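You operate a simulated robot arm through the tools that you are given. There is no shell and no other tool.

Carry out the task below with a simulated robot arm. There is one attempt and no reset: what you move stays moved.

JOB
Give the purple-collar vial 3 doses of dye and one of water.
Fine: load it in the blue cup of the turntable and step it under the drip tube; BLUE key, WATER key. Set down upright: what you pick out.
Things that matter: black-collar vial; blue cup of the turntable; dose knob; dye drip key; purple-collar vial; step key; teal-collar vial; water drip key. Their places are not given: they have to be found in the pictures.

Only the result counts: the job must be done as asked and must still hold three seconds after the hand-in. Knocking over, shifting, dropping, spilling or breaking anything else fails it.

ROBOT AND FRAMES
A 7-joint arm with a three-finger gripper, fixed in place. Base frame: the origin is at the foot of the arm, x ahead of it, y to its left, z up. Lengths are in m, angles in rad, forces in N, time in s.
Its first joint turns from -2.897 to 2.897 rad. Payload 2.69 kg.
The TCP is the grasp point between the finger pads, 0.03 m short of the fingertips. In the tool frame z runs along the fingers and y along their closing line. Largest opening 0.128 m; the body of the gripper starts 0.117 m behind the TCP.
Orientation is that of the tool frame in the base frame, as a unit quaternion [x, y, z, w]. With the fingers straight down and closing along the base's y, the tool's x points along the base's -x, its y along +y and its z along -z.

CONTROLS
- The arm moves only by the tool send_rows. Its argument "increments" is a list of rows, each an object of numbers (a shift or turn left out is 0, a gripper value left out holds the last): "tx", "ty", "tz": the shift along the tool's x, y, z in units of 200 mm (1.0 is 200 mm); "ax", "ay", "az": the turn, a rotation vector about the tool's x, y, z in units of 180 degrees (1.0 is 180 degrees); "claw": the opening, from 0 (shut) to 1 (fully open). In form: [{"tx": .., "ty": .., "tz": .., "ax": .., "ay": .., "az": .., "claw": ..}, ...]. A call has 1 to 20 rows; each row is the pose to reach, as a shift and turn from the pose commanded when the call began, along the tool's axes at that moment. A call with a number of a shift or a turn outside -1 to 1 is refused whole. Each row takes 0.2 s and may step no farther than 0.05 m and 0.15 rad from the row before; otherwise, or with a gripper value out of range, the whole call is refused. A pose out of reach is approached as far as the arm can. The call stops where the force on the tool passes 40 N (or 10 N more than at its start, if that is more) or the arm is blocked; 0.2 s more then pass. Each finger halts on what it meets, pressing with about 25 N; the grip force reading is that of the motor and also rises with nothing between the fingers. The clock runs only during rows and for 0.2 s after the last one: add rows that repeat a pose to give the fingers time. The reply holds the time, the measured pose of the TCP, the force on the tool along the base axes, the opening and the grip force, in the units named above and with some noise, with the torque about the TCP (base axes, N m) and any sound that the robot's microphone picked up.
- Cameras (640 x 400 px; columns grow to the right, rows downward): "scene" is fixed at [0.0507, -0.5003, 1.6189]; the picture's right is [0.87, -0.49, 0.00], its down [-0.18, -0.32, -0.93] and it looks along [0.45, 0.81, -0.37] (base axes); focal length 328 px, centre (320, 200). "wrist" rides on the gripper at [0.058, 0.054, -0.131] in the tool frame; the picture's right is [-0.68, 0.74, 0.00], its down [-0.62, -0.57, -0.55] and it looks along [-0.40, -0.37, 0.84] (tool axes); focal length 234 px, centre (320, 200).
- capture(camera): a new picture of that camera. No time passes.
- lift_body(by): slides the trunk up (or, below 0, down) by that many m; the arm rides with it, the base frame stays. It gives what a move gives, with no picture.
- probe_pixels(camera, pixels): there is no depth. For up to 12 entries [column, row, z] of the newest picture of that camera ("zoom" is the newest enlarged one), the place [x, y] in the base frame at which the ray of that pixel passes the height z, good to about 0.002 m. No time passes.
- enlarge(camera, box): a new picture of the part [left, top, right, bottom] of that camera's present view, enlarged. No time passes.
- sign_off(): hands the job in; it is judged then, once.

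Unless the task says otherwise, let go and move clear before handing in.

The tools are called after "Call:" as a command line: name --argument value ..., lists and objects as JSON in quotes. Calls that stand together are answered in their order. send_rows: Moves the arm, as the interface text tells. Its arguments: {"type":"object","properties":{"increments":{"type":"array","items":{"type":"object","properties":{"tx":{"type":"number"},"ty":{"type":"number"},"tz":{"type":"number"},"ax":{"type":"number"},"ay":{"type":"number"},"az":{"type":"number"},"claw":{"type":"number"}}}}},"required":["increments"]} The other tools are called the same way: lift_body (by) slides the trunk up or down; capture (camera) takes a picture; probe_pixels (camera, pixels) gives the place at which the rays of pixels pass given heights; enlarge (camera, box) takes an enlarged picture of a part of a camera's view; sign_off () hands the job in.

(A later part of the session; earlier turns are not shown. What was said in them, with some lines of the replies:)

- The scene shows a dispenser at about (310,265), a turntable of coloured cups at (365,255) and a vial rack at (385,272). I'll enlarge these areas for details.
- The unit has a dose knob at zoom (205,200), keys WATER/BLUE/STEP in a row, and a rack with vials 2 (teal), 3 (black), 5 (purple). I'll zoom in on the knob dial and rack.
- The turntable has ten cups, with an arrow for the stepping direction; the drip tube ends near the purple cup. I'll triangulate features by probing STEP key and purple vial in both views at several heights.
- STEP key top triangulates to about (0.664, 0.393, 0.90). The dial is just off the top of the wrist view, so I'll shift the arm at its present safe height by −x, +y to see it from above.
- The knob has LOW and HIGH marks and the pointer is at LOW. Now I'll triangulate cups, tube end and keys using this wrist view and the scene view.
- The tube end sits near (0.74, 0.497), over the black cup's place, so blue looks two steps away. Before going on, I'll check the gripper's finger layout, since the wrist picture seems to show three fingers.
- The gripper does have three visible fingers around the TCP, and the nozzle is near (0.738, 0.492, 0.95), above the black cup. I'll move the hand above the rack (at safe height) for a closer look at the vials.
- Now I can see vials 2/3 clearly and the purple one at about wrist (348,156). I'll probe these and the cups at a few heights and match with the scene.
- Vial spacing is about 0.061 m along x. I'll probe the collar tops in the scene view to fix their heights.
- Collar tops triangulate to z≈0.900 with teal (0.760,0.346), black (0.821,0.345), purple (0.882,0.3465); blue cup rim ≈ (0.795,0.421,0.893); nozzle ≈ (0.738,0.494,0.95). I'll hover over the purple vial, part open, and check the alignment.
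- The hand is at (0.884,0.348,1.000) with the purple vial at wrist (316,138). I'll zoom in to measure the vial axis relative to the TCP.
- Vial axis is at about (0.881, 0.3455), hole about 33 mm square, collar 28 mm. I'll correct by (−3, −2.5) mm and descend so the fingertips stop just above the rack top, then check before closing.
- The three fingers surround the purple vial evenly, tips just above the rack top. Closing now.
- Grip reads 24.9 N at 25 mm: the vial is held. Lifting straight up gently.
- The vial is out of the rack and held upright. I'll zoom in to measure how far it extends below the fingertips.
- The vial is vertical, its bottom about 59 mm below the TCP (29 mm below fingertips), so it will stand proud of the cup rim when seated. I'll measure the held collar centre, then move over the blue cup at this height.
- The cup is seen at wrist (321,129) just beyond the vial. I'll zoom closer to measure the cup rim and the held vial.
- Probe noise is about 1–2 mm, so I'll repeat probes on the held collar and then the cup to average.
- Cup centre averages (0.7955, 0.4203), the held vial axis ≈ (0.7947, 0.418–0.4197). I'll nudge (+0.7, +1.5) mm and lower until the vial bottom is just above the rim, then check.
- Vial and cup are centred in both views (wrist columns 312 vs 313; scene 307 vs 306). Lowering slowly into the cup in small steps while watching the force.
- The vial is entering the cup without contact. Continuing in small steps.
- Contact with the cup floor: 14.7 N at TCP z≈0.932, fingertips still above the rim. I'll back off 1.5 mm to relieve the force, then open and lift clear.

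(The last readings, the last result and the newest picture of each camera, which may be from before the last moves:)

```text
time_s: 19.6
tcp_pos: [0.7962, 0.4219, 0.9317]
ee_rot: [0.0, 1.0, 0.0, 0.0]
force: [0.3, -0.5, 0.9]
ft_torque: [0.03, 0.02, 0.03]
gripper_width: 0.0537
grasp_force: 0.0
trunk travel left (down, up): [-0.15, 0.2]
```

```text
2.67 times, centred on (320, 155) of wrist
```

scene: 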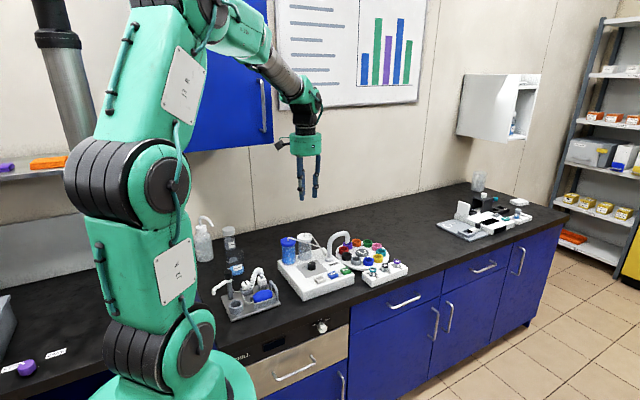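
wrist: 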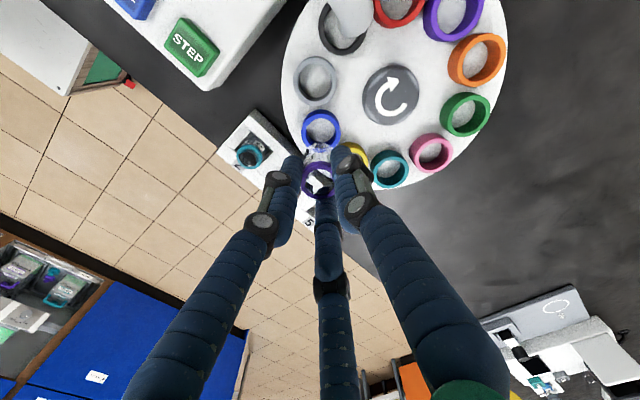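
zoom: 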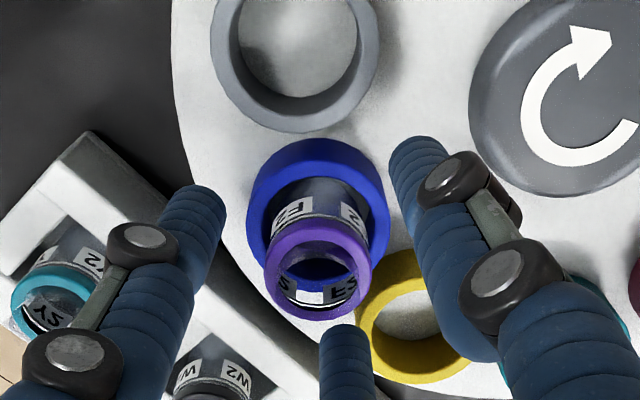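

The vial stands in the blue cup, released. Lifting straight up clear and then checking.

Call:
send_rows --increments '[{"tz": -0.08}, {"tz": -0.2}, {"tz": -0.4}, {"tz": -0.6}, {"tz": -0.75}, {"tz": -0.75}]'

Call:
enlarge --camera "scene" --box '[320, 225, 400, 280]'

Call:
capture --camera "wrist"

```text
time_s: 21.0
tcp_pos: [0.7937, 0.418, 1.0813]
ee_rot: [0.0, 1.0, 0.0, 0.001]
force: [0.0, 0.7, 1.5]
ft_torque: [0.01, -0.03, -0.05]
gripper_width: 0.0541
grasp_force: 0.1
trunk travel left (down, up): [-0.15, 0.2]
```

```text
7.27 times, centred on (360, 252) of scene
```

zoom: 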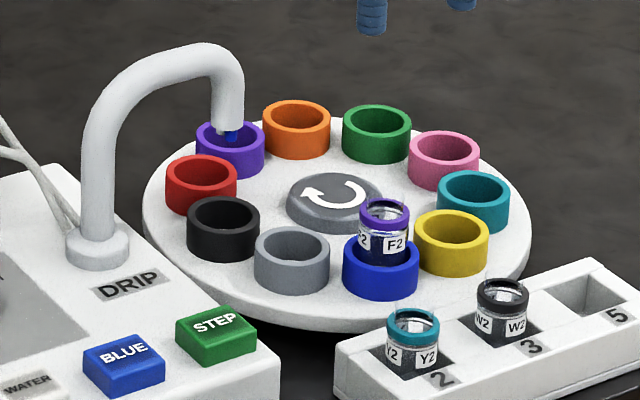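

```text
taken
```

wrist: 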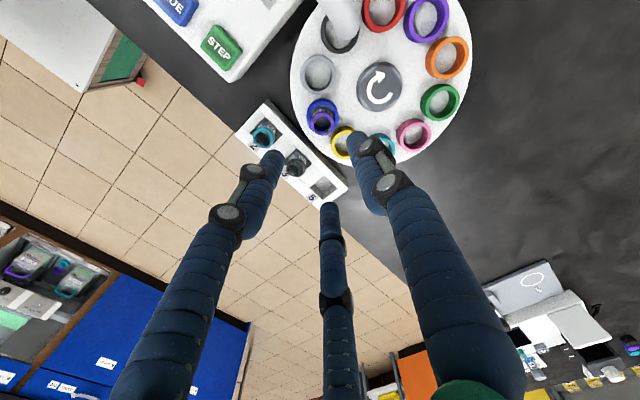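

The purple vial is seated in the blue cup. Next I'll close the fingers and hover above the green STEP key near (0.664, 0.393).

Call:
send_rows --increments '[{"tx": 0.2, "ty": -0.04, "claw": 0.0}, {"tx": 0.4, "ty": -0.08}, {"tx": 0.6, "ty": -0.12}, {"tx": 0.655, "ty": -0.135}, {"tx": 0.655, "ty": -0.135}, {"tx": 0.655, "ty": -0.135}]'

Call:
capture --camera "wrist"

Call:
enlarge --camera "wrist" --box '[240, 60, 400, 160]'

```text
time_s: 22.4
tcp_pos: [0.6615, 0.3932, 1.0846]
ee_rot: [-0.001, 1.0, 0.001, 0.001]
force: [0.2, -0.2, 0.0]
ft_torque: [0.0, 0.03, 0.02]
gripper_width: 0.0021
grasp_force: 24.7
trunk travel left (down, up): [-0.15, 0.2]
```

```text
taken
```

wrist: 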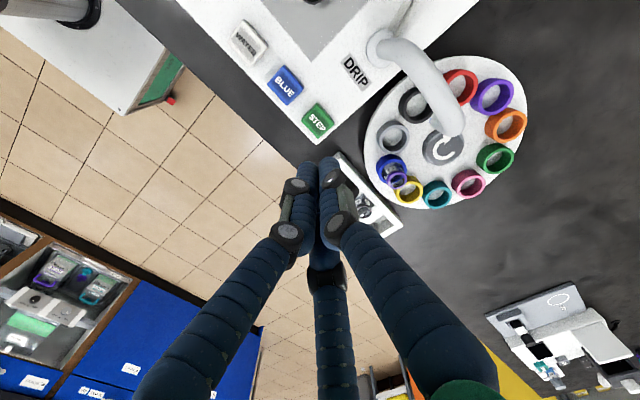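

```text
4.00 times, centred on (320, 110) of wrist
```

zoom: 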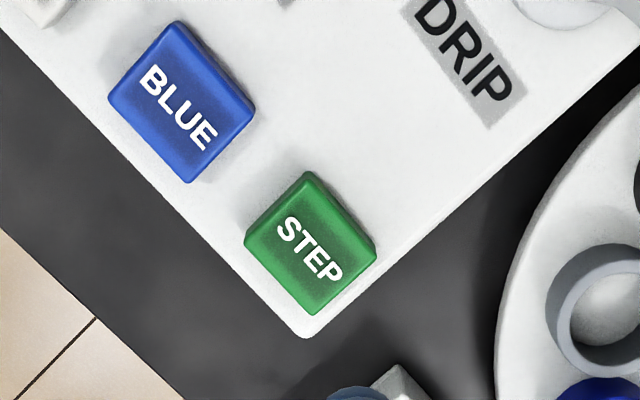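

STEP key is at zoom (310,247), BLUE at (182,103). Probing both at key height.

Call:
probe_pixels --camera "zoom" --pixels '[[310, 245, 0.9], [310, 245, 0.9], [310, 245, 0.89], [183, 102, 0.9], [183, 102, 0.9], [183, 102, 0.89], [310, 173, 0.9], [376, 240, 0.9], [244, 243, 0.9], [312, 315, 0.9]]'

Call:
probe_pixels --camera "wrist" --pixels '[[249, 42.5, 0.9], [249, 42.5, 0.9], [356, 70, 0.89], [444, 147, 0.88]]'

Call:
enlarge --camera "scene" --box '[295, 245, 360, 290]'

```text
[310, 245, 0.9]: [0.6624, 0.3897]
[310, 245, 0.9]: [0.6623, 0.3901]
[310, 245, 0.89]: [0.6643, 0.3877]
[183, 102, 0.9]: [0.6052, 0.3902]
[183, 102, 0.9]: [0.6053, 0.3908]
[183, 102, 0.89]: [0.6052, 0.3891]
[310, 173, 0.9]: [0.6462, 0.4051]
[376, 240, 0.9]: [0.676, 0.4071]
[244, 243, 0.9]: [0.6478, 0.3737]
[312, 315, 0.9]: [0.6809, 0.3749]
```

```text
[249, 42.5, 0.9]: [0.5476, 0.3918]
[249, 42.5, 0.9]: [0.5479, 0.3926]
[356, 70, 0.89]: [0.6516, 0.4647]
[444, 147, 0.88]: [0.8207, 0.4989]
```

```text
8.89 times, centred on (328, 268) of scene
```

zoom: 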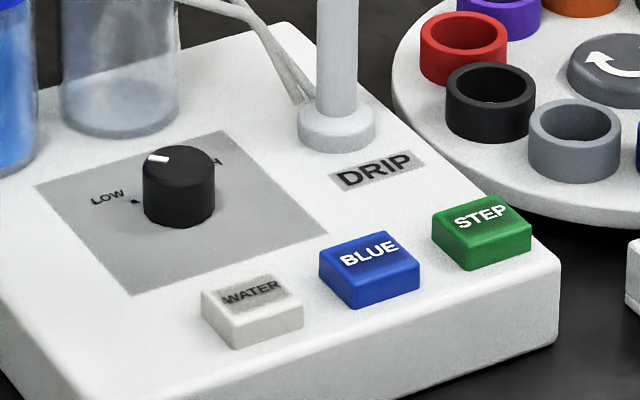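

Keys: STEP (0.6625,0.390), BLUE (0.605,0.390), WATER (0.548,0.392), tops at z≈0.901. I'll descend over STEP to about 14 mm above it.

Call:
send_rows --increments '[{"tx": -0.005, "ty": -0.015, "tz": 0.2}, {"tx": -0.005, "ty": -0.015, "tz": 0.4}, {"tx": -0.005, "ty": -0.015, "tz": 0.58}, {"tx": -0.005, "ty": -0.015, "tz": 0.69}, {"tx": -0.005, "ty": -0.015, "tz": 0.69}]'

Call:
enlarge --camera "scene" --box '[305, 240, 370, 285]'

```text
time_s: 23.6
tcp_pos: [0.6647, 0.3881, 0.947]
ee_rot: [0.0, 1.0, 0.0, 0.0]
force: [-0.1, 0.4, -0.5]
ft_torque: [-0.01, 0.03, 0.0]
gripper_width: 0.0022
grasp_force: 25.3
trunk travel left (down, up): [-0.15, 0.2]
```

```text
8.89 times, centred on (338, 262) of scene
```

zoom: 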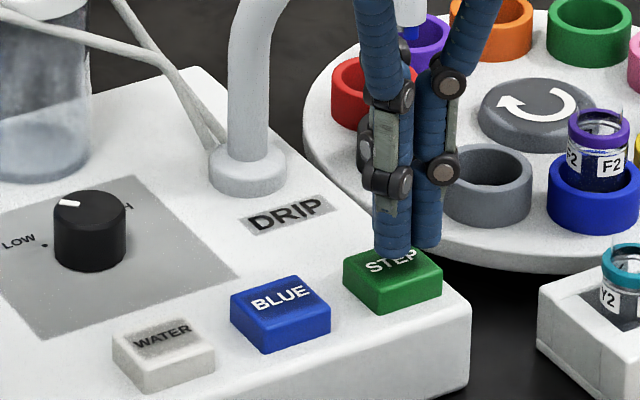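

Fingertips are over the STEP key, about 14 mm above. Pressing slowly.

Call:
send_rows --increments '[{"tz": 0.03}, {"tz": 0.06}, {"tz": 0.075}, {"tz": 0.085}, {"tz": 0.085}]'

```text
time_s: 24.8
tcp_pos: [0.6664, 0.3906, 0.9293]
ee_rot: [0.0, 1.0, 0.0, 0.0]
force: [-1.5, -0.9, 12.8]
ft_torque: [-0.03, 0.1, -0.01]
gripper_width: 0.0059
grasp_force: 31.6
trunk travel left (down, up): [-0.15, 0.2]
heard: click
```

A click was heard at 12.8 N. Lifting off and looking at the turntable.

Call:
send_rows --increments '[{"tz": -0.03}, {"tz": -0.08}, {"tz": -0.08}, {"tz": -0.08}, {"tz": -0.08}]'

Call:
enlarge --camera "scene" --box '[320, 225, 400, 280]'

```text
time_s: 26.0
tcp_pos: [0.6618, 0.3914, 0.9431]
ee_rot: [0.0, 1.0, -0.001, -0.001]
force: [-0.3, -0.2, 0.7]
ft_torque: [0.02, -0.01, 0.01]
gripper_width: 0.0023
grasp_force: 31.3
trunk travel left (down, up): [-0.15, 0.2]
```

```text
7.27 times, centred on (360, 252) of scene
```

zoom: 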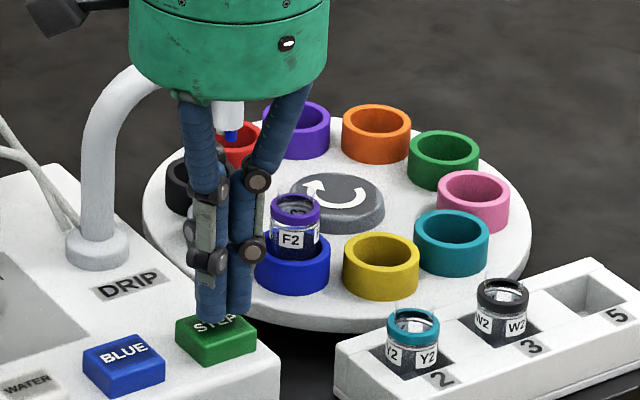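

The turntable moved one cup clockwise: blue is now one place from the nozzle. Pressing STEP once more.

Call:
send_rows --increments '[{"tz": 0.03}, {"tz": 0.06}, {"tz": 0.072}, {"tz": 0.081}, {"tz": 0.081}]'

Call:
send_rows --increments '[{"tz": -0.04}, {"tz": -0.2}, {"tz": -0.4}, {"tz": -0.6}, {"tz": -0.7}, {"tz": -0.7}]'

Call:
enlarge --camera "scene" --box '[320, 225, 400, 280]'

Call:
capture --camera "wrist"

```text
time_s: 27.2
tcp_pos: [0.6663, 0.3906, 0.929]
ee_rot: [0.0, 1.0, 0.001, 0.001]
force: [3.5, -1.7, 11.5]
ft_torque: [-0.08, -0.06, 0.0]
gripper_width: 0.006
grasp_force: 31.0
trunk travel left (down, up): [-0.15, 0.2]
heard: click
```

```text
time_s: 28.6
tcp_pos: [0.6652, 0.3909, 1.0677]
ee_rot: [0.0, 1.0, -0.001, 0.0]
force: [0.7, 0.3, -0.2]
ft_torque: [-0.02, 0.02, -0.02]
gripper_width: 0.0024
grasp_force: 31.8
trunk travel left (down, up): [-0.15, 0.2]
```

```text
7.27 times, centred on (360, 252) of scene
```

zoom: 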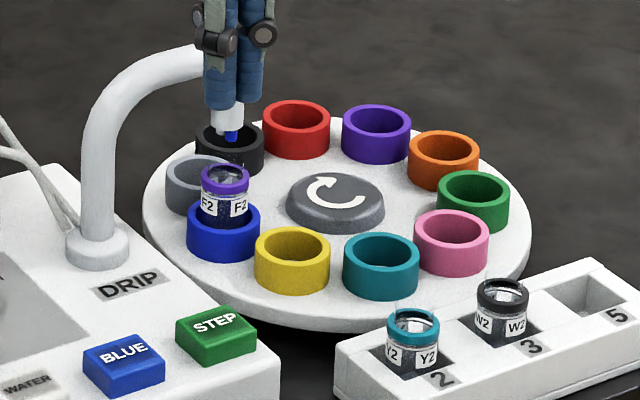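

```text
taken
```

wrist: 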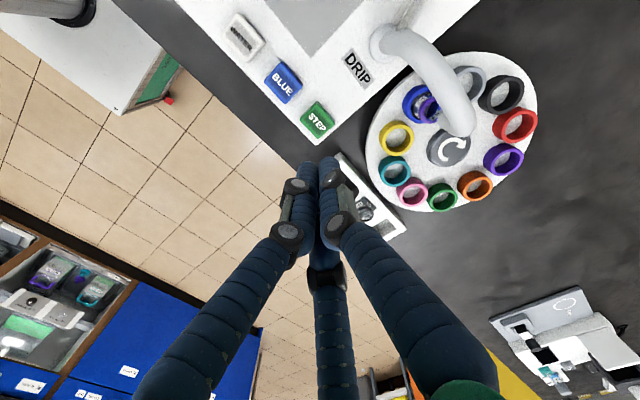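

Blue cup with the vial has now reached the place black had. I'll zoom in to verify that the nozzle is over the vial mouth before dispensing.

Call:
enlarge --camera "wrist" --box '[395, 75, 485, 145]'

Call:
enlarge --camera "scene" --box '[334, 235, 364, 262]'

```text
5.71 times, centred on (440, 110) of wrist
```

zoom: 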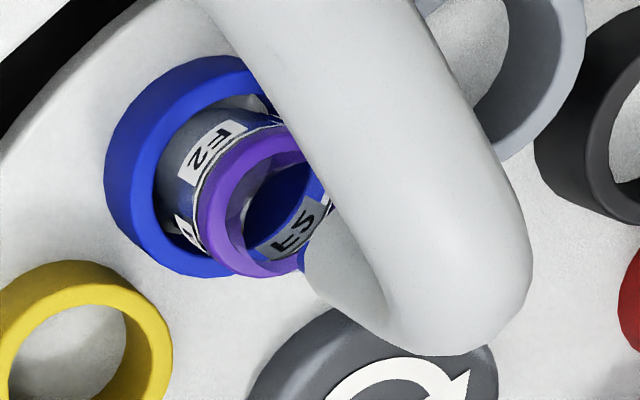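

```text
14.81 times, centred on (349, 248) of scene
```

zoom: 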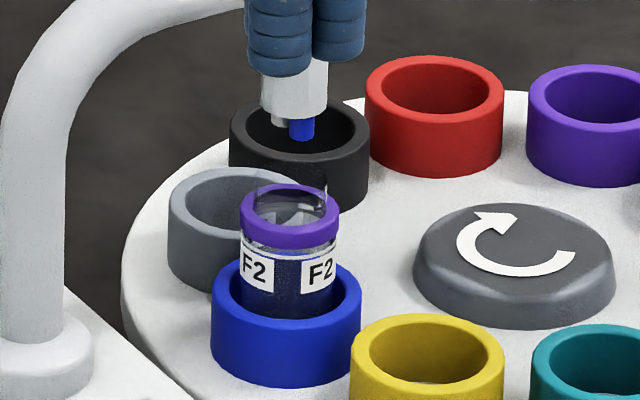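

Call:
probe_pixels --camera "wrist" --pixels '[[436.2, 120.9, 0.95], [436.2, 120.9, 0.945], [436.2, 120.9, 0.955], [429.5, 109.5, 0.92], [429.5, 109.5, 0.92], [431.0, 111.5, 0.92]]'

Call:
probe_pixels --camera "scene" --pixels '[[347.5, 243.9, 0.945], [347.5, 243.9, 0.95], [346.9, 248.5, 0.92], [347.2, 248.5, 0.92]]'

```text
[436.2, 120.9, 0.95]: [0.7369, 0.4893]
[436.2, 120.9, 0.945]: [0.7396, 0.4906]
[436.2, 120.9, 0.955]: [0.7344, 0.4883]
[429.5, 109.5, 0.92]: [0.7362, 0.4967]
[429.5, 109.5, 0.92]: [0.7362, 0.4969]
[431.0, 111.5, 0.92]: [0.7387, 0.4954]
```

```text
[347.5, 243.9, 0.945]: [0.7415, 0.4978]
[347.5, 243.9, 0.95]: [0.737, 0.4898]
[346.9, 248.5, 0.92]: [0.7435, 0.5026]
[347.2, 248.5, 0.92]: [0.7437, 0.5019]
```

The blue dye tip is over the vial mouth (both views give ≈(0.737,0.490,0.95), vial axis ≈(0.737,0.496)). Now over to the BLUE key at (0.605, 0.390) and down to just above it.

Call:
send_rows --increments '[{"tx": 0.15}, {"tx": 0.2975}, {"tx": 0.2975, "tz": 0.2}, {"tx": 0.2975, "tz": 0.4}, {"tx": 0.2975, "tz": 0.55}, {"tx": 0.2975, "tz": 0.61}, {"tx": 0.2975, "tz": 0.61}]'

Call:
enlarge --camera "scene" --box '[295, 235, 360, 290]'

```text
time_s: 30.2
tcp_pos: [0.6068, 0.3904, 0.9458]
ee_rot: [0.0, 1.0, 0.0, 0.0]
force: [0.2, -0.2, 0.0]
ft_torque: [0.0, -0.01, 0.01]
gripper_width: 0.0022
grasp_force: 31.7
trunk travel left (down, up): [-0.15, 0.2]
```

```text
7.27 times, centred on (328, 262) of scene
```

zoom: 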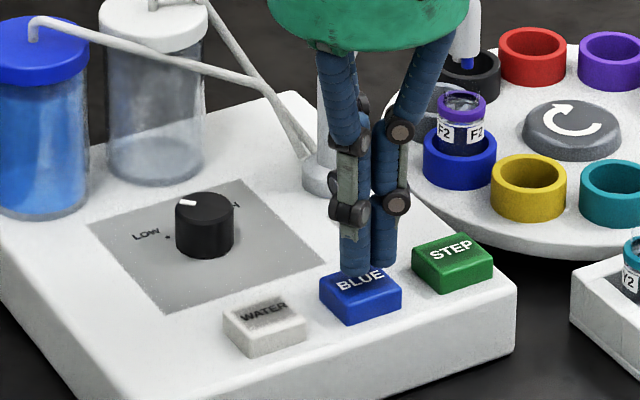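

Tip is above the BLUE key; the knob stays at LOW. One press, then look at what was dispensed.

Call:
send_rows --increments '[{"tz": 0.03}, {"tz": 0.06}, {"tz": 0.072}, {"tz": 0.081}, {"tz": 0.081}]'

Call:
send_rows --increments '[{"tz": -0.04}, {"tz": -0.08}, {"tz": -0.08}]'

Call:
enlarge --camera "scene" --box '[334, 235, 364, 262]'

```text
time_s: 31.4
tcp_pos: [0.6066, 0.391, 0.9301]
ee_rot: [0.0, 1.0, 0.0, 0.0]
force: [2.8, 0.4, 4.4]
ft_torque: [0.01, -0.07, 0.02]
gripper_width: 0.006
grasp_force: 31.7
trunk travel left (down, up): [-0.15, 0.2]
heard: click
```

```text
time_s: 32.2
tcp_pos: [0.6056, 0.3897, 0.9469]
ee_rot: [0.0, 1.0, 0.0, -0.001]
force: [-0.4, -0.3, -0.1]
ft_torque: [0.03, 0.0, 0.01]
gripper_width: 0.0026
grasp_force: 31.0
trunk travel left (down, up): [-0.15, 0.2]
```

```text
14.81 times, centred on (349, 248) of scene
```

zoom: 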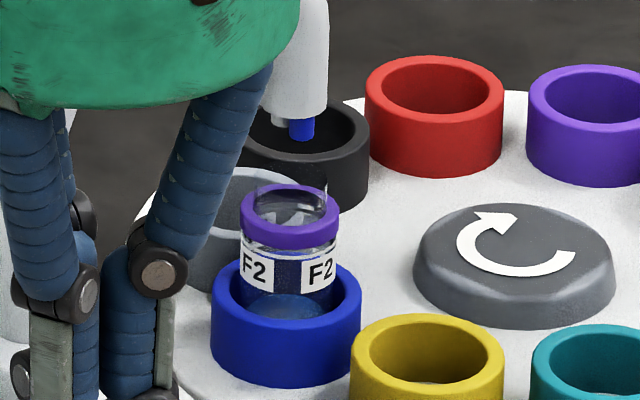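

A click was heard and a light surface now appears in the vial at zoom (285,305). I'll zoom more closely to judge the level of this one dose.

Call:
enlarge --camera "scene" --box '[346, 244, 360, 258]'

Call:
enlarge --camera "scene" --box '[280, 225, 350, 290]'

Call:
capture --camera "wrist"

```text
16.00 times, centred on (353, 251) of scene
```

zoom: 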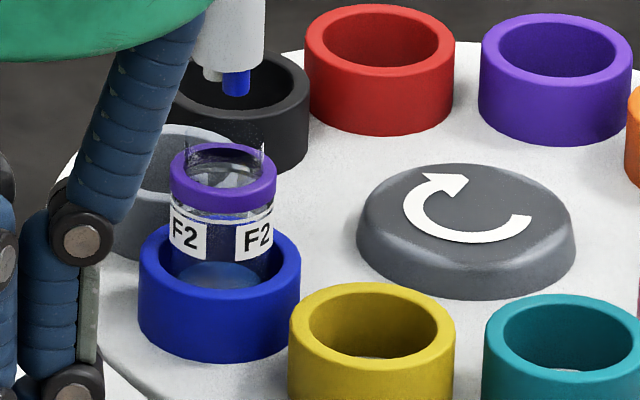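

```text
6.15 times, centred on (315, 258) of scene
```

zoom: 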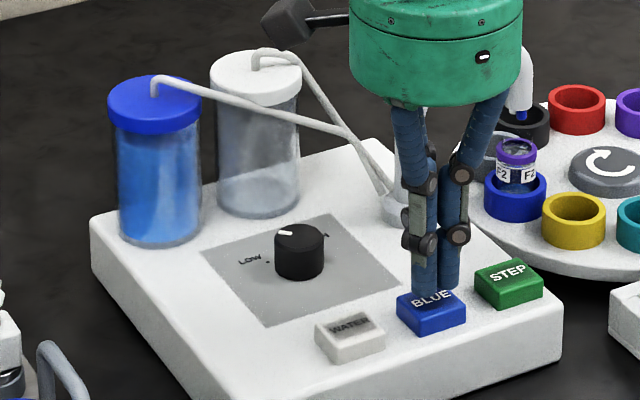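

```text
taken
```

wrist: 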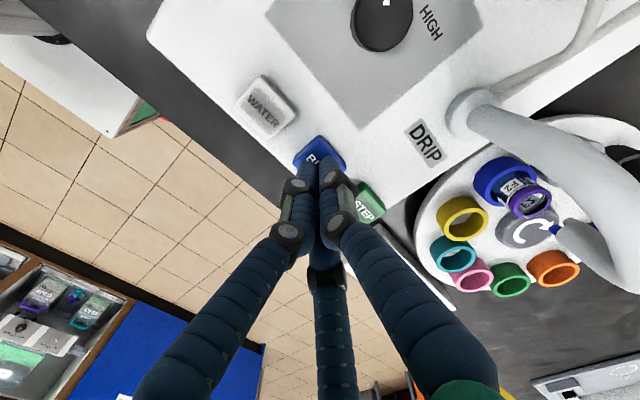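

Call:
enlarge --camera "wrist" --box '[470, 150, 570, 230]'

Call:
enlarge --camera "wrist" --box '[320, 0, 470, 80]'

```text
5.00 times, centred on (520, 190) of wrist
```

zoom: 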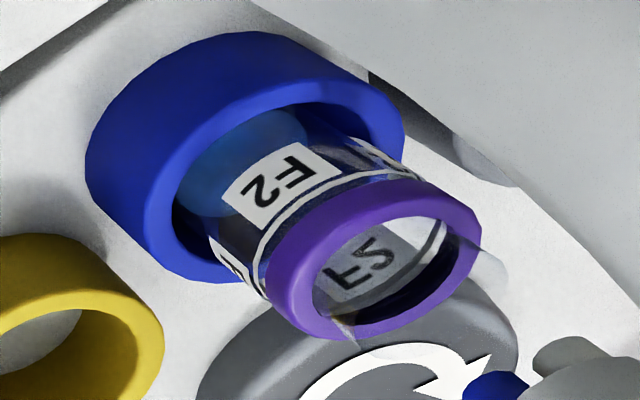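

```text
4.27 times, centred on (395, 40) of wrist
```

zoom: 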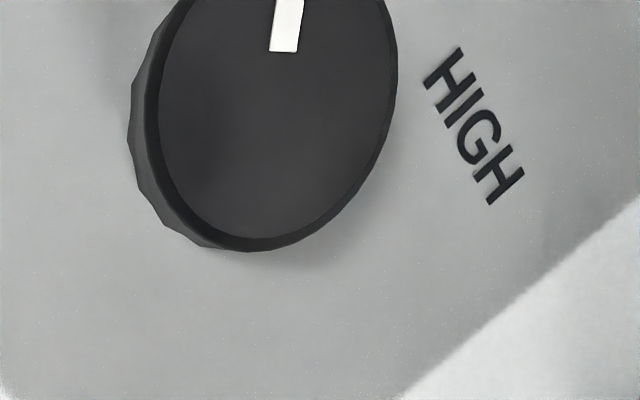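

The dye surface shows just above the cup's near rim (scene zoom (215,265)). I'll estimate its height from the far edge of the surface.

Call:
probe_pixels --camera "scene" --pixels '[[346.75, 254.9, 0.88], [346.75, 254.9, 0.885], [346.75, 254.9, 0.89], [346.75, 254.9, 0.895], [346.75, 254.9, 0.9], [346.9, 248.5, 0.92], [346.75, 256.7, 0.88], [346.75, 256.7, 0.89]]'

Call:
enlarge --camera "scene" --box '[338, 240, 356, 262]'

```text
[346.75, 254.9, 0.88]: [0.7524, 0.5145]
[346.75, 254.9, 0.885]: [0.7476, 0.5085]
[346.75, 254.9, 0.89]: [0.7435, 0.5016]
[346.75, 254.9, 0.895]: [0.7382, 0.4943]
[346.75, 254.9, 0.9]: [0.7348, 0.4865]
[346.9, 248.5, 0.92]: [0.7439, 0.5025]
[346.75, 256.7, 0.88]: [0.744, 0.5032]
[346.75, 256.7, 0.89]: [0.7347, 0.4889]
```

```text
16.00 times, centred on (347, 251) of scene
```

zoom: 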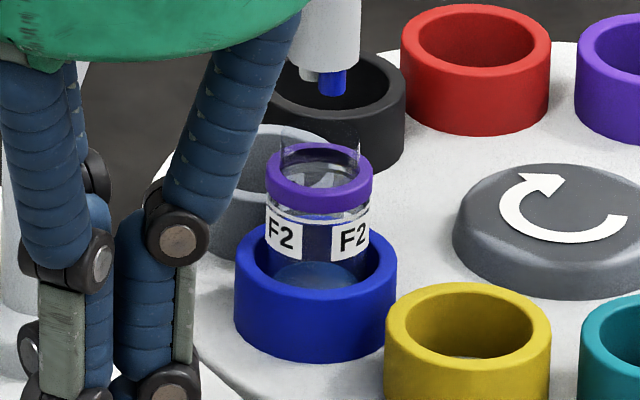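

Dye depth is about 11 mm after one LOW press, so four doses fit in the roughly 50 mm vial. Pressing BLUE a second time and checking the rise.

Call:
send_rows --increments '[{"tz": 0.03}, {"tz": 0.06}, {"tz": 0.072}, {"tz": 0.081}, {"tz": 0.081}]'

Call:
send_rows --increments '[{"tz": -0.04}, {"tz": -0.081}, {"tz": -0.081}]'

Call:
enlarge --camera "scene" --box '[338, 240, 356, 262]'

Call:
enlarge --camera "wrist" --box '[470, 150, 570, 230]'

```text
time_s: 33.4
tcp_pos: [0.6061, 0.3909, 0.9304]
ee_rot: [0.0, 1.0, 0.0, 0.001]
force: [-1.4, -3.1, 6.7]
ft_torque: [-0.08, 0.04, 0.0]
gripper_width: 0.0059
grasp_force: 31.8
trunk travel left (down, up): [-0.15, 0.2]
heard: click
```

```text
time_s: 34.2
tcp_pos: [0.6069, 0.3896, 0.9443]
ee_rot: [0.0, 1.0, 0.001, 0.0]
force: [-0.1, 0.9, 0.8]
ft_torque: [-0.01, -0.01, -0.02]
gripper_width: 0.0018
grasp_force: 31.7
trunk travel left (down, up): [-0.15, 0.2]
```

```text
16.00 times, centred on (347, 251) of scene
```

zoom: 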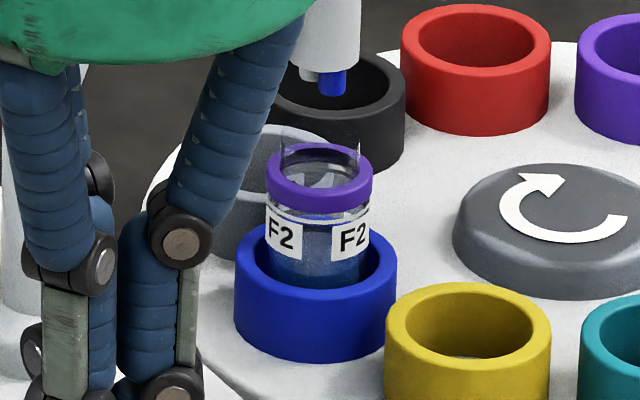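

```text
5.00 times, centred on (520, 190) of wrist
```

zoom: 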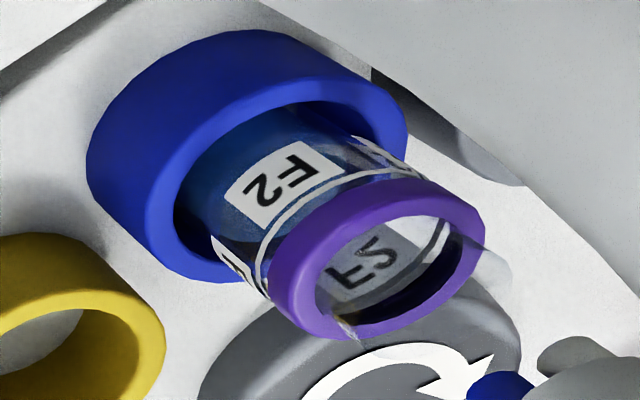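

The surface rose by about another 10 mm (far edge from row ~262 to ~227), no spill. Pressing BLUE a third time.

Call:
send_rows --increments '[{"tz": 0.03}, {"tz": 0.06}, {"tz": 0.072}, {"tz": 0.081}, {"tz": 0.081}]'

Call:
send_rows --increments '[{"tz": -0.04}, {"tz": -0.081}, {"tz": -0.081}]'

Call:
enlarge --camera "scene" --box '[338, 240, 356, 262]'

Call:
enlarge --camera "wrist" --box '[470, 150, 570, 230]'

```text
time_s: 35.4
tcp_pos: [0.6048, 0.3907, 0.9303]
ee_rot: [0.0, 1.0, 0.0, 0.0]
force: [0.7, 0.9, 3.8]
ft_torque: [-0.03, -0.04, -0.01]
gripper_width: 0.0057
grasp_force: 31.3
trunk travel left (down, up): [-0.15, 0.2]
heard: click
```

```text
time_s: 36.2
tcp_pos: [0.6053, 0.3896, 0.9445]
ee_rot: [0.0, 1.0, 0.0, 0.0]
force: [0.4, 0.1, 0.3]
ft_torque: [0.0, 0.0, 0.01]
gripper_width: 0.0019
grasp_force: 31.6
trunk travel left (down, up): [-0.15, 0.2]
```

```text
16.00 times, centred on (347, 251) of scene
```

zoom: 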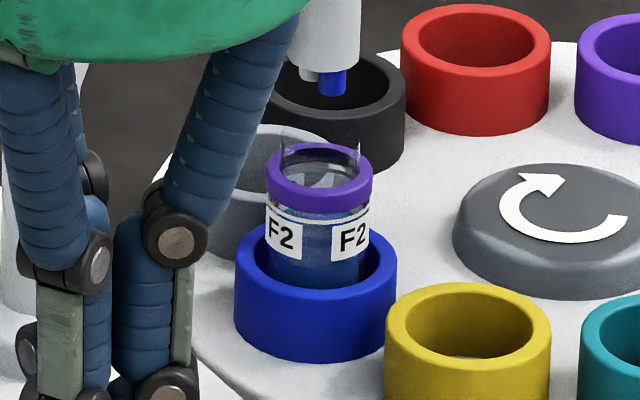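

```text
5.00 times, centred on (520, 190) of wrist
```

zoom: 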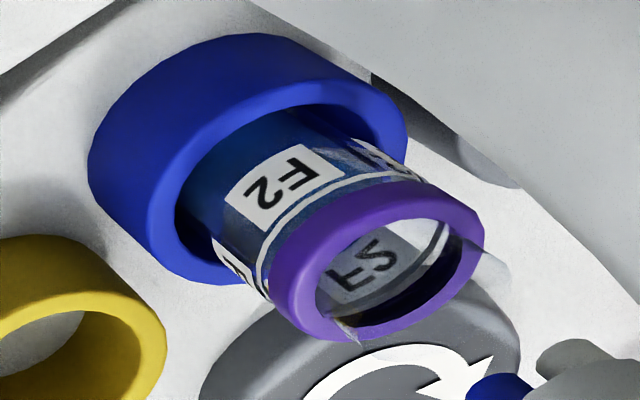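

Three clicks, three rises, no spill. Now moving to the WATER key at (0.548, 0.392): up a bit, across, and down to just above it.

Call:
send_rows --increments '[{"tz": -0.15}, {"tx": 0.145, "ty": 0.005, "tz": -0.2}, {"tx": 0.2875, "ty": 0.01, "tz": -0.2}, {"tx": 0.2875, "ty": 0.01, "tz": -0.1}, {"tx": 0.2875, "ty": 0.01, "tz": 0.0}, {"tx": 0.2875, "ty": 0.01, "tz": 0.0}]'

Call:
enlarge --camera "scene" --box '[285, 235, 350, 290]'

```text
time_s: 37.6
tcp_pos: [0.5499, 0.394, 0.9474]
ee_rot: [0.0, 1.0, 0.0, 0.0]
force: [1.3, 0.1, 0.3]
ft_torque: [-0.02, 0.01, 0.03]
gripper_width: 0.002
grasp_force: 31.7
trunk travel left (down, up): [-0.15, 0.2]
```

```text
7.27 times, centred on (318, 262) of scene
```

zoom: 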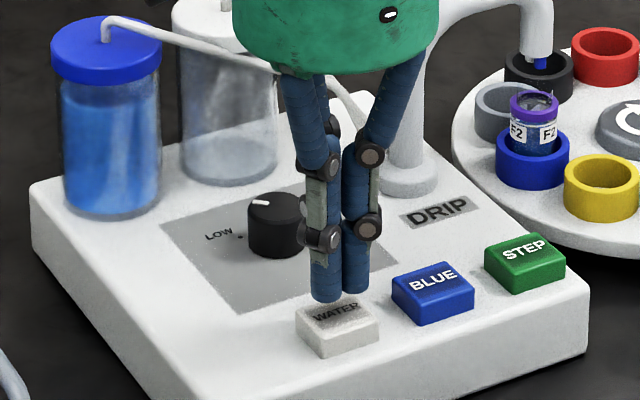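

The tip is over the WATER key. Pressing it once.

Call:
send_rows --increments '[{"tz": 0.03}, {"tz": 0.06}, {"tz": 0.072}, {"tz": 0.081}, {"tz": 0.081}]'

Call:
enlarge --camera "scene" --box '[338, 240, 356, 262]'

```text
time_s: 38.8
tcp_pos: [0.5489, 0.3935, 0.9302]
ee_rot: [0.0, 1.0, 0.0, 0.0]
force: [-0.5, 3.0, 6.7]
ft_torque: [0.06, 0.0, 0.02]
gripper_width: 0.0059
grasp_force: 30.6
trunk travel left (down, up): [-0.15, 0.2]
heard: click
```

```text
16.00 times, centred on (347, 251) of scene
```

zoom: 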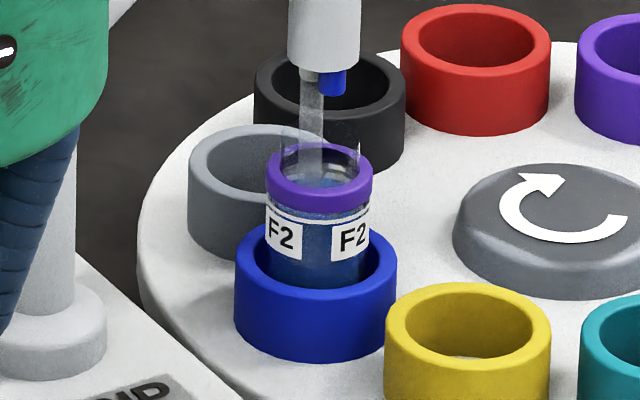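

Water is streaming into the vial and a click was heard. Lifting off and moving clear, then checking the end state.

Call:
send_rows --increments '[{"tz": -0.05}, {"tz": -0.2}, {"tz": -0.4}, {"tz": -0.6}, {"tz": -0.8}, {"tz": -0.95}, {"tz": -0.95}]'

Call:
send_rows --increments '[{"tx": 0.0, "ty": -0.2}, {"ty": -0.4}, {"ty": -0.6}, {"ty": -0.6}]'

Call:
capture --camera "scene"

Call:
enlarge --camera "scene" --box '[338, 240, 356, 262]'

Call:
enlarge --camera "scene" --box '[260, 215, 420, 315]'

```text
time_s: 40.4
tcp_pos: [0.5487, 0.394, 1.1168]
ee_rot: [-0.001, 1.0, 0.0, 0.001]
force: [0.0, 0.1, -0.5]
ft_torque: [0.02, -0.07, 0.03]
gripper_width: 0.002
grasp_force: 31.4
trunk travel left (down, up): [-0.15, 0.2]
```

```text
time_s: 41.4
tcp_pos: [0.5475, 0.2751, 1.1186]
ee_rot: [-0.001, 1.0, 0.0, 0.0]
force: [-0.5, -0.4, 0.8]
ft_torque: [0.02, -0.03, 0.0]
gripper_width: 0.0021
grasp_force: 31.9
trunk travel left (down, up): [-0.15, 0.2]
```

```text
taken
```

scene: 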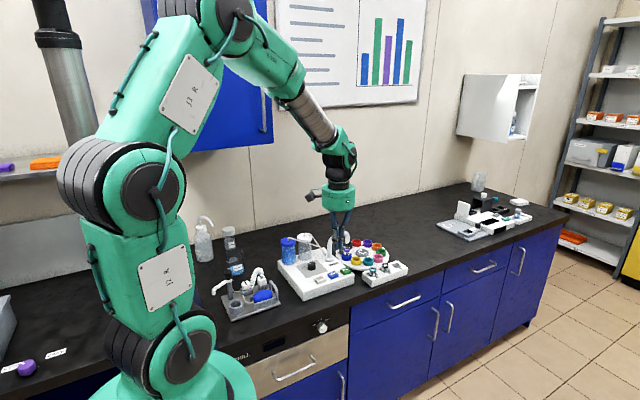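

```text
16.00 times, centred on (347, 251) of scene
```

zoom: 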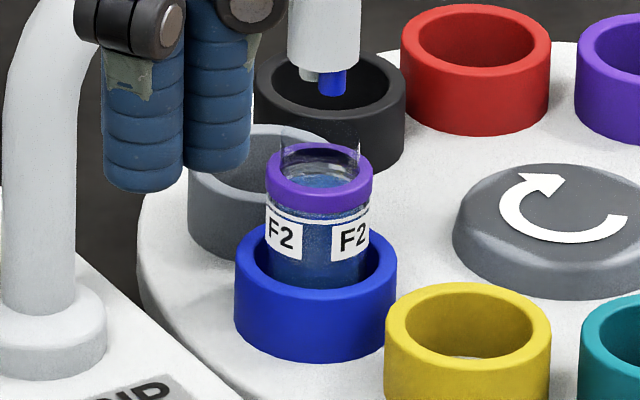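

```text
4.00 times, centred on (340, 265) of scene
```

zoom: 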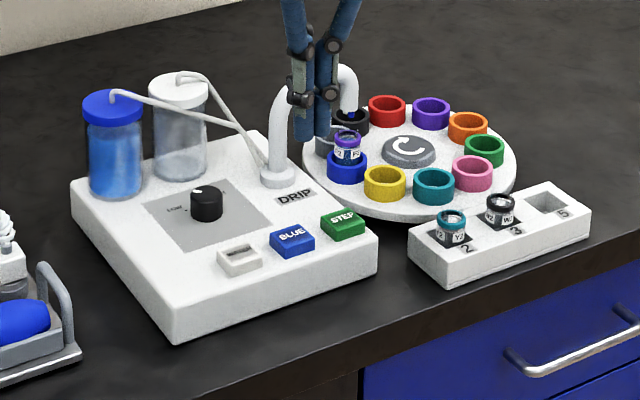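

The vial stands upright in the blue cup under the nozzle at scene (347,250). Its liquid surface sits inside the neck and nothing has spilled. The black and teal vials and the knob have not moved, and the hand is clear. The presses were three BLUE and one WATER, each with a click, so I'm handing in.

Call:
sign_off

```text
The job is handed in.
```

I gave the purple-collar vial three doses of dye and one of water and handed the job in; I haven't seen a verdict.

- **Loading:** I took the vial from the rack, stood it upright in the blue cup and stepped the turntable twice to bring it under the drip tube.
- **Dosing:** I pressed BLUE three times and WATER once, and heard a click each time. The liquid level rose with each BLUE press, and I saw the water run in.
- **End state:** The vial is still upright in the blue cup under the drip tube. The liquid reaches the neck and nothing spilled. The other two vials are still in the rack, and the hand is clear.

**Dose size:** I assumed one press at the knob's LOW setting counts as one dose. The task didn't say, so I left the knob at LOW, where I found it. Each press raised the level by about 10 mm, and four doses just fit in the vial.
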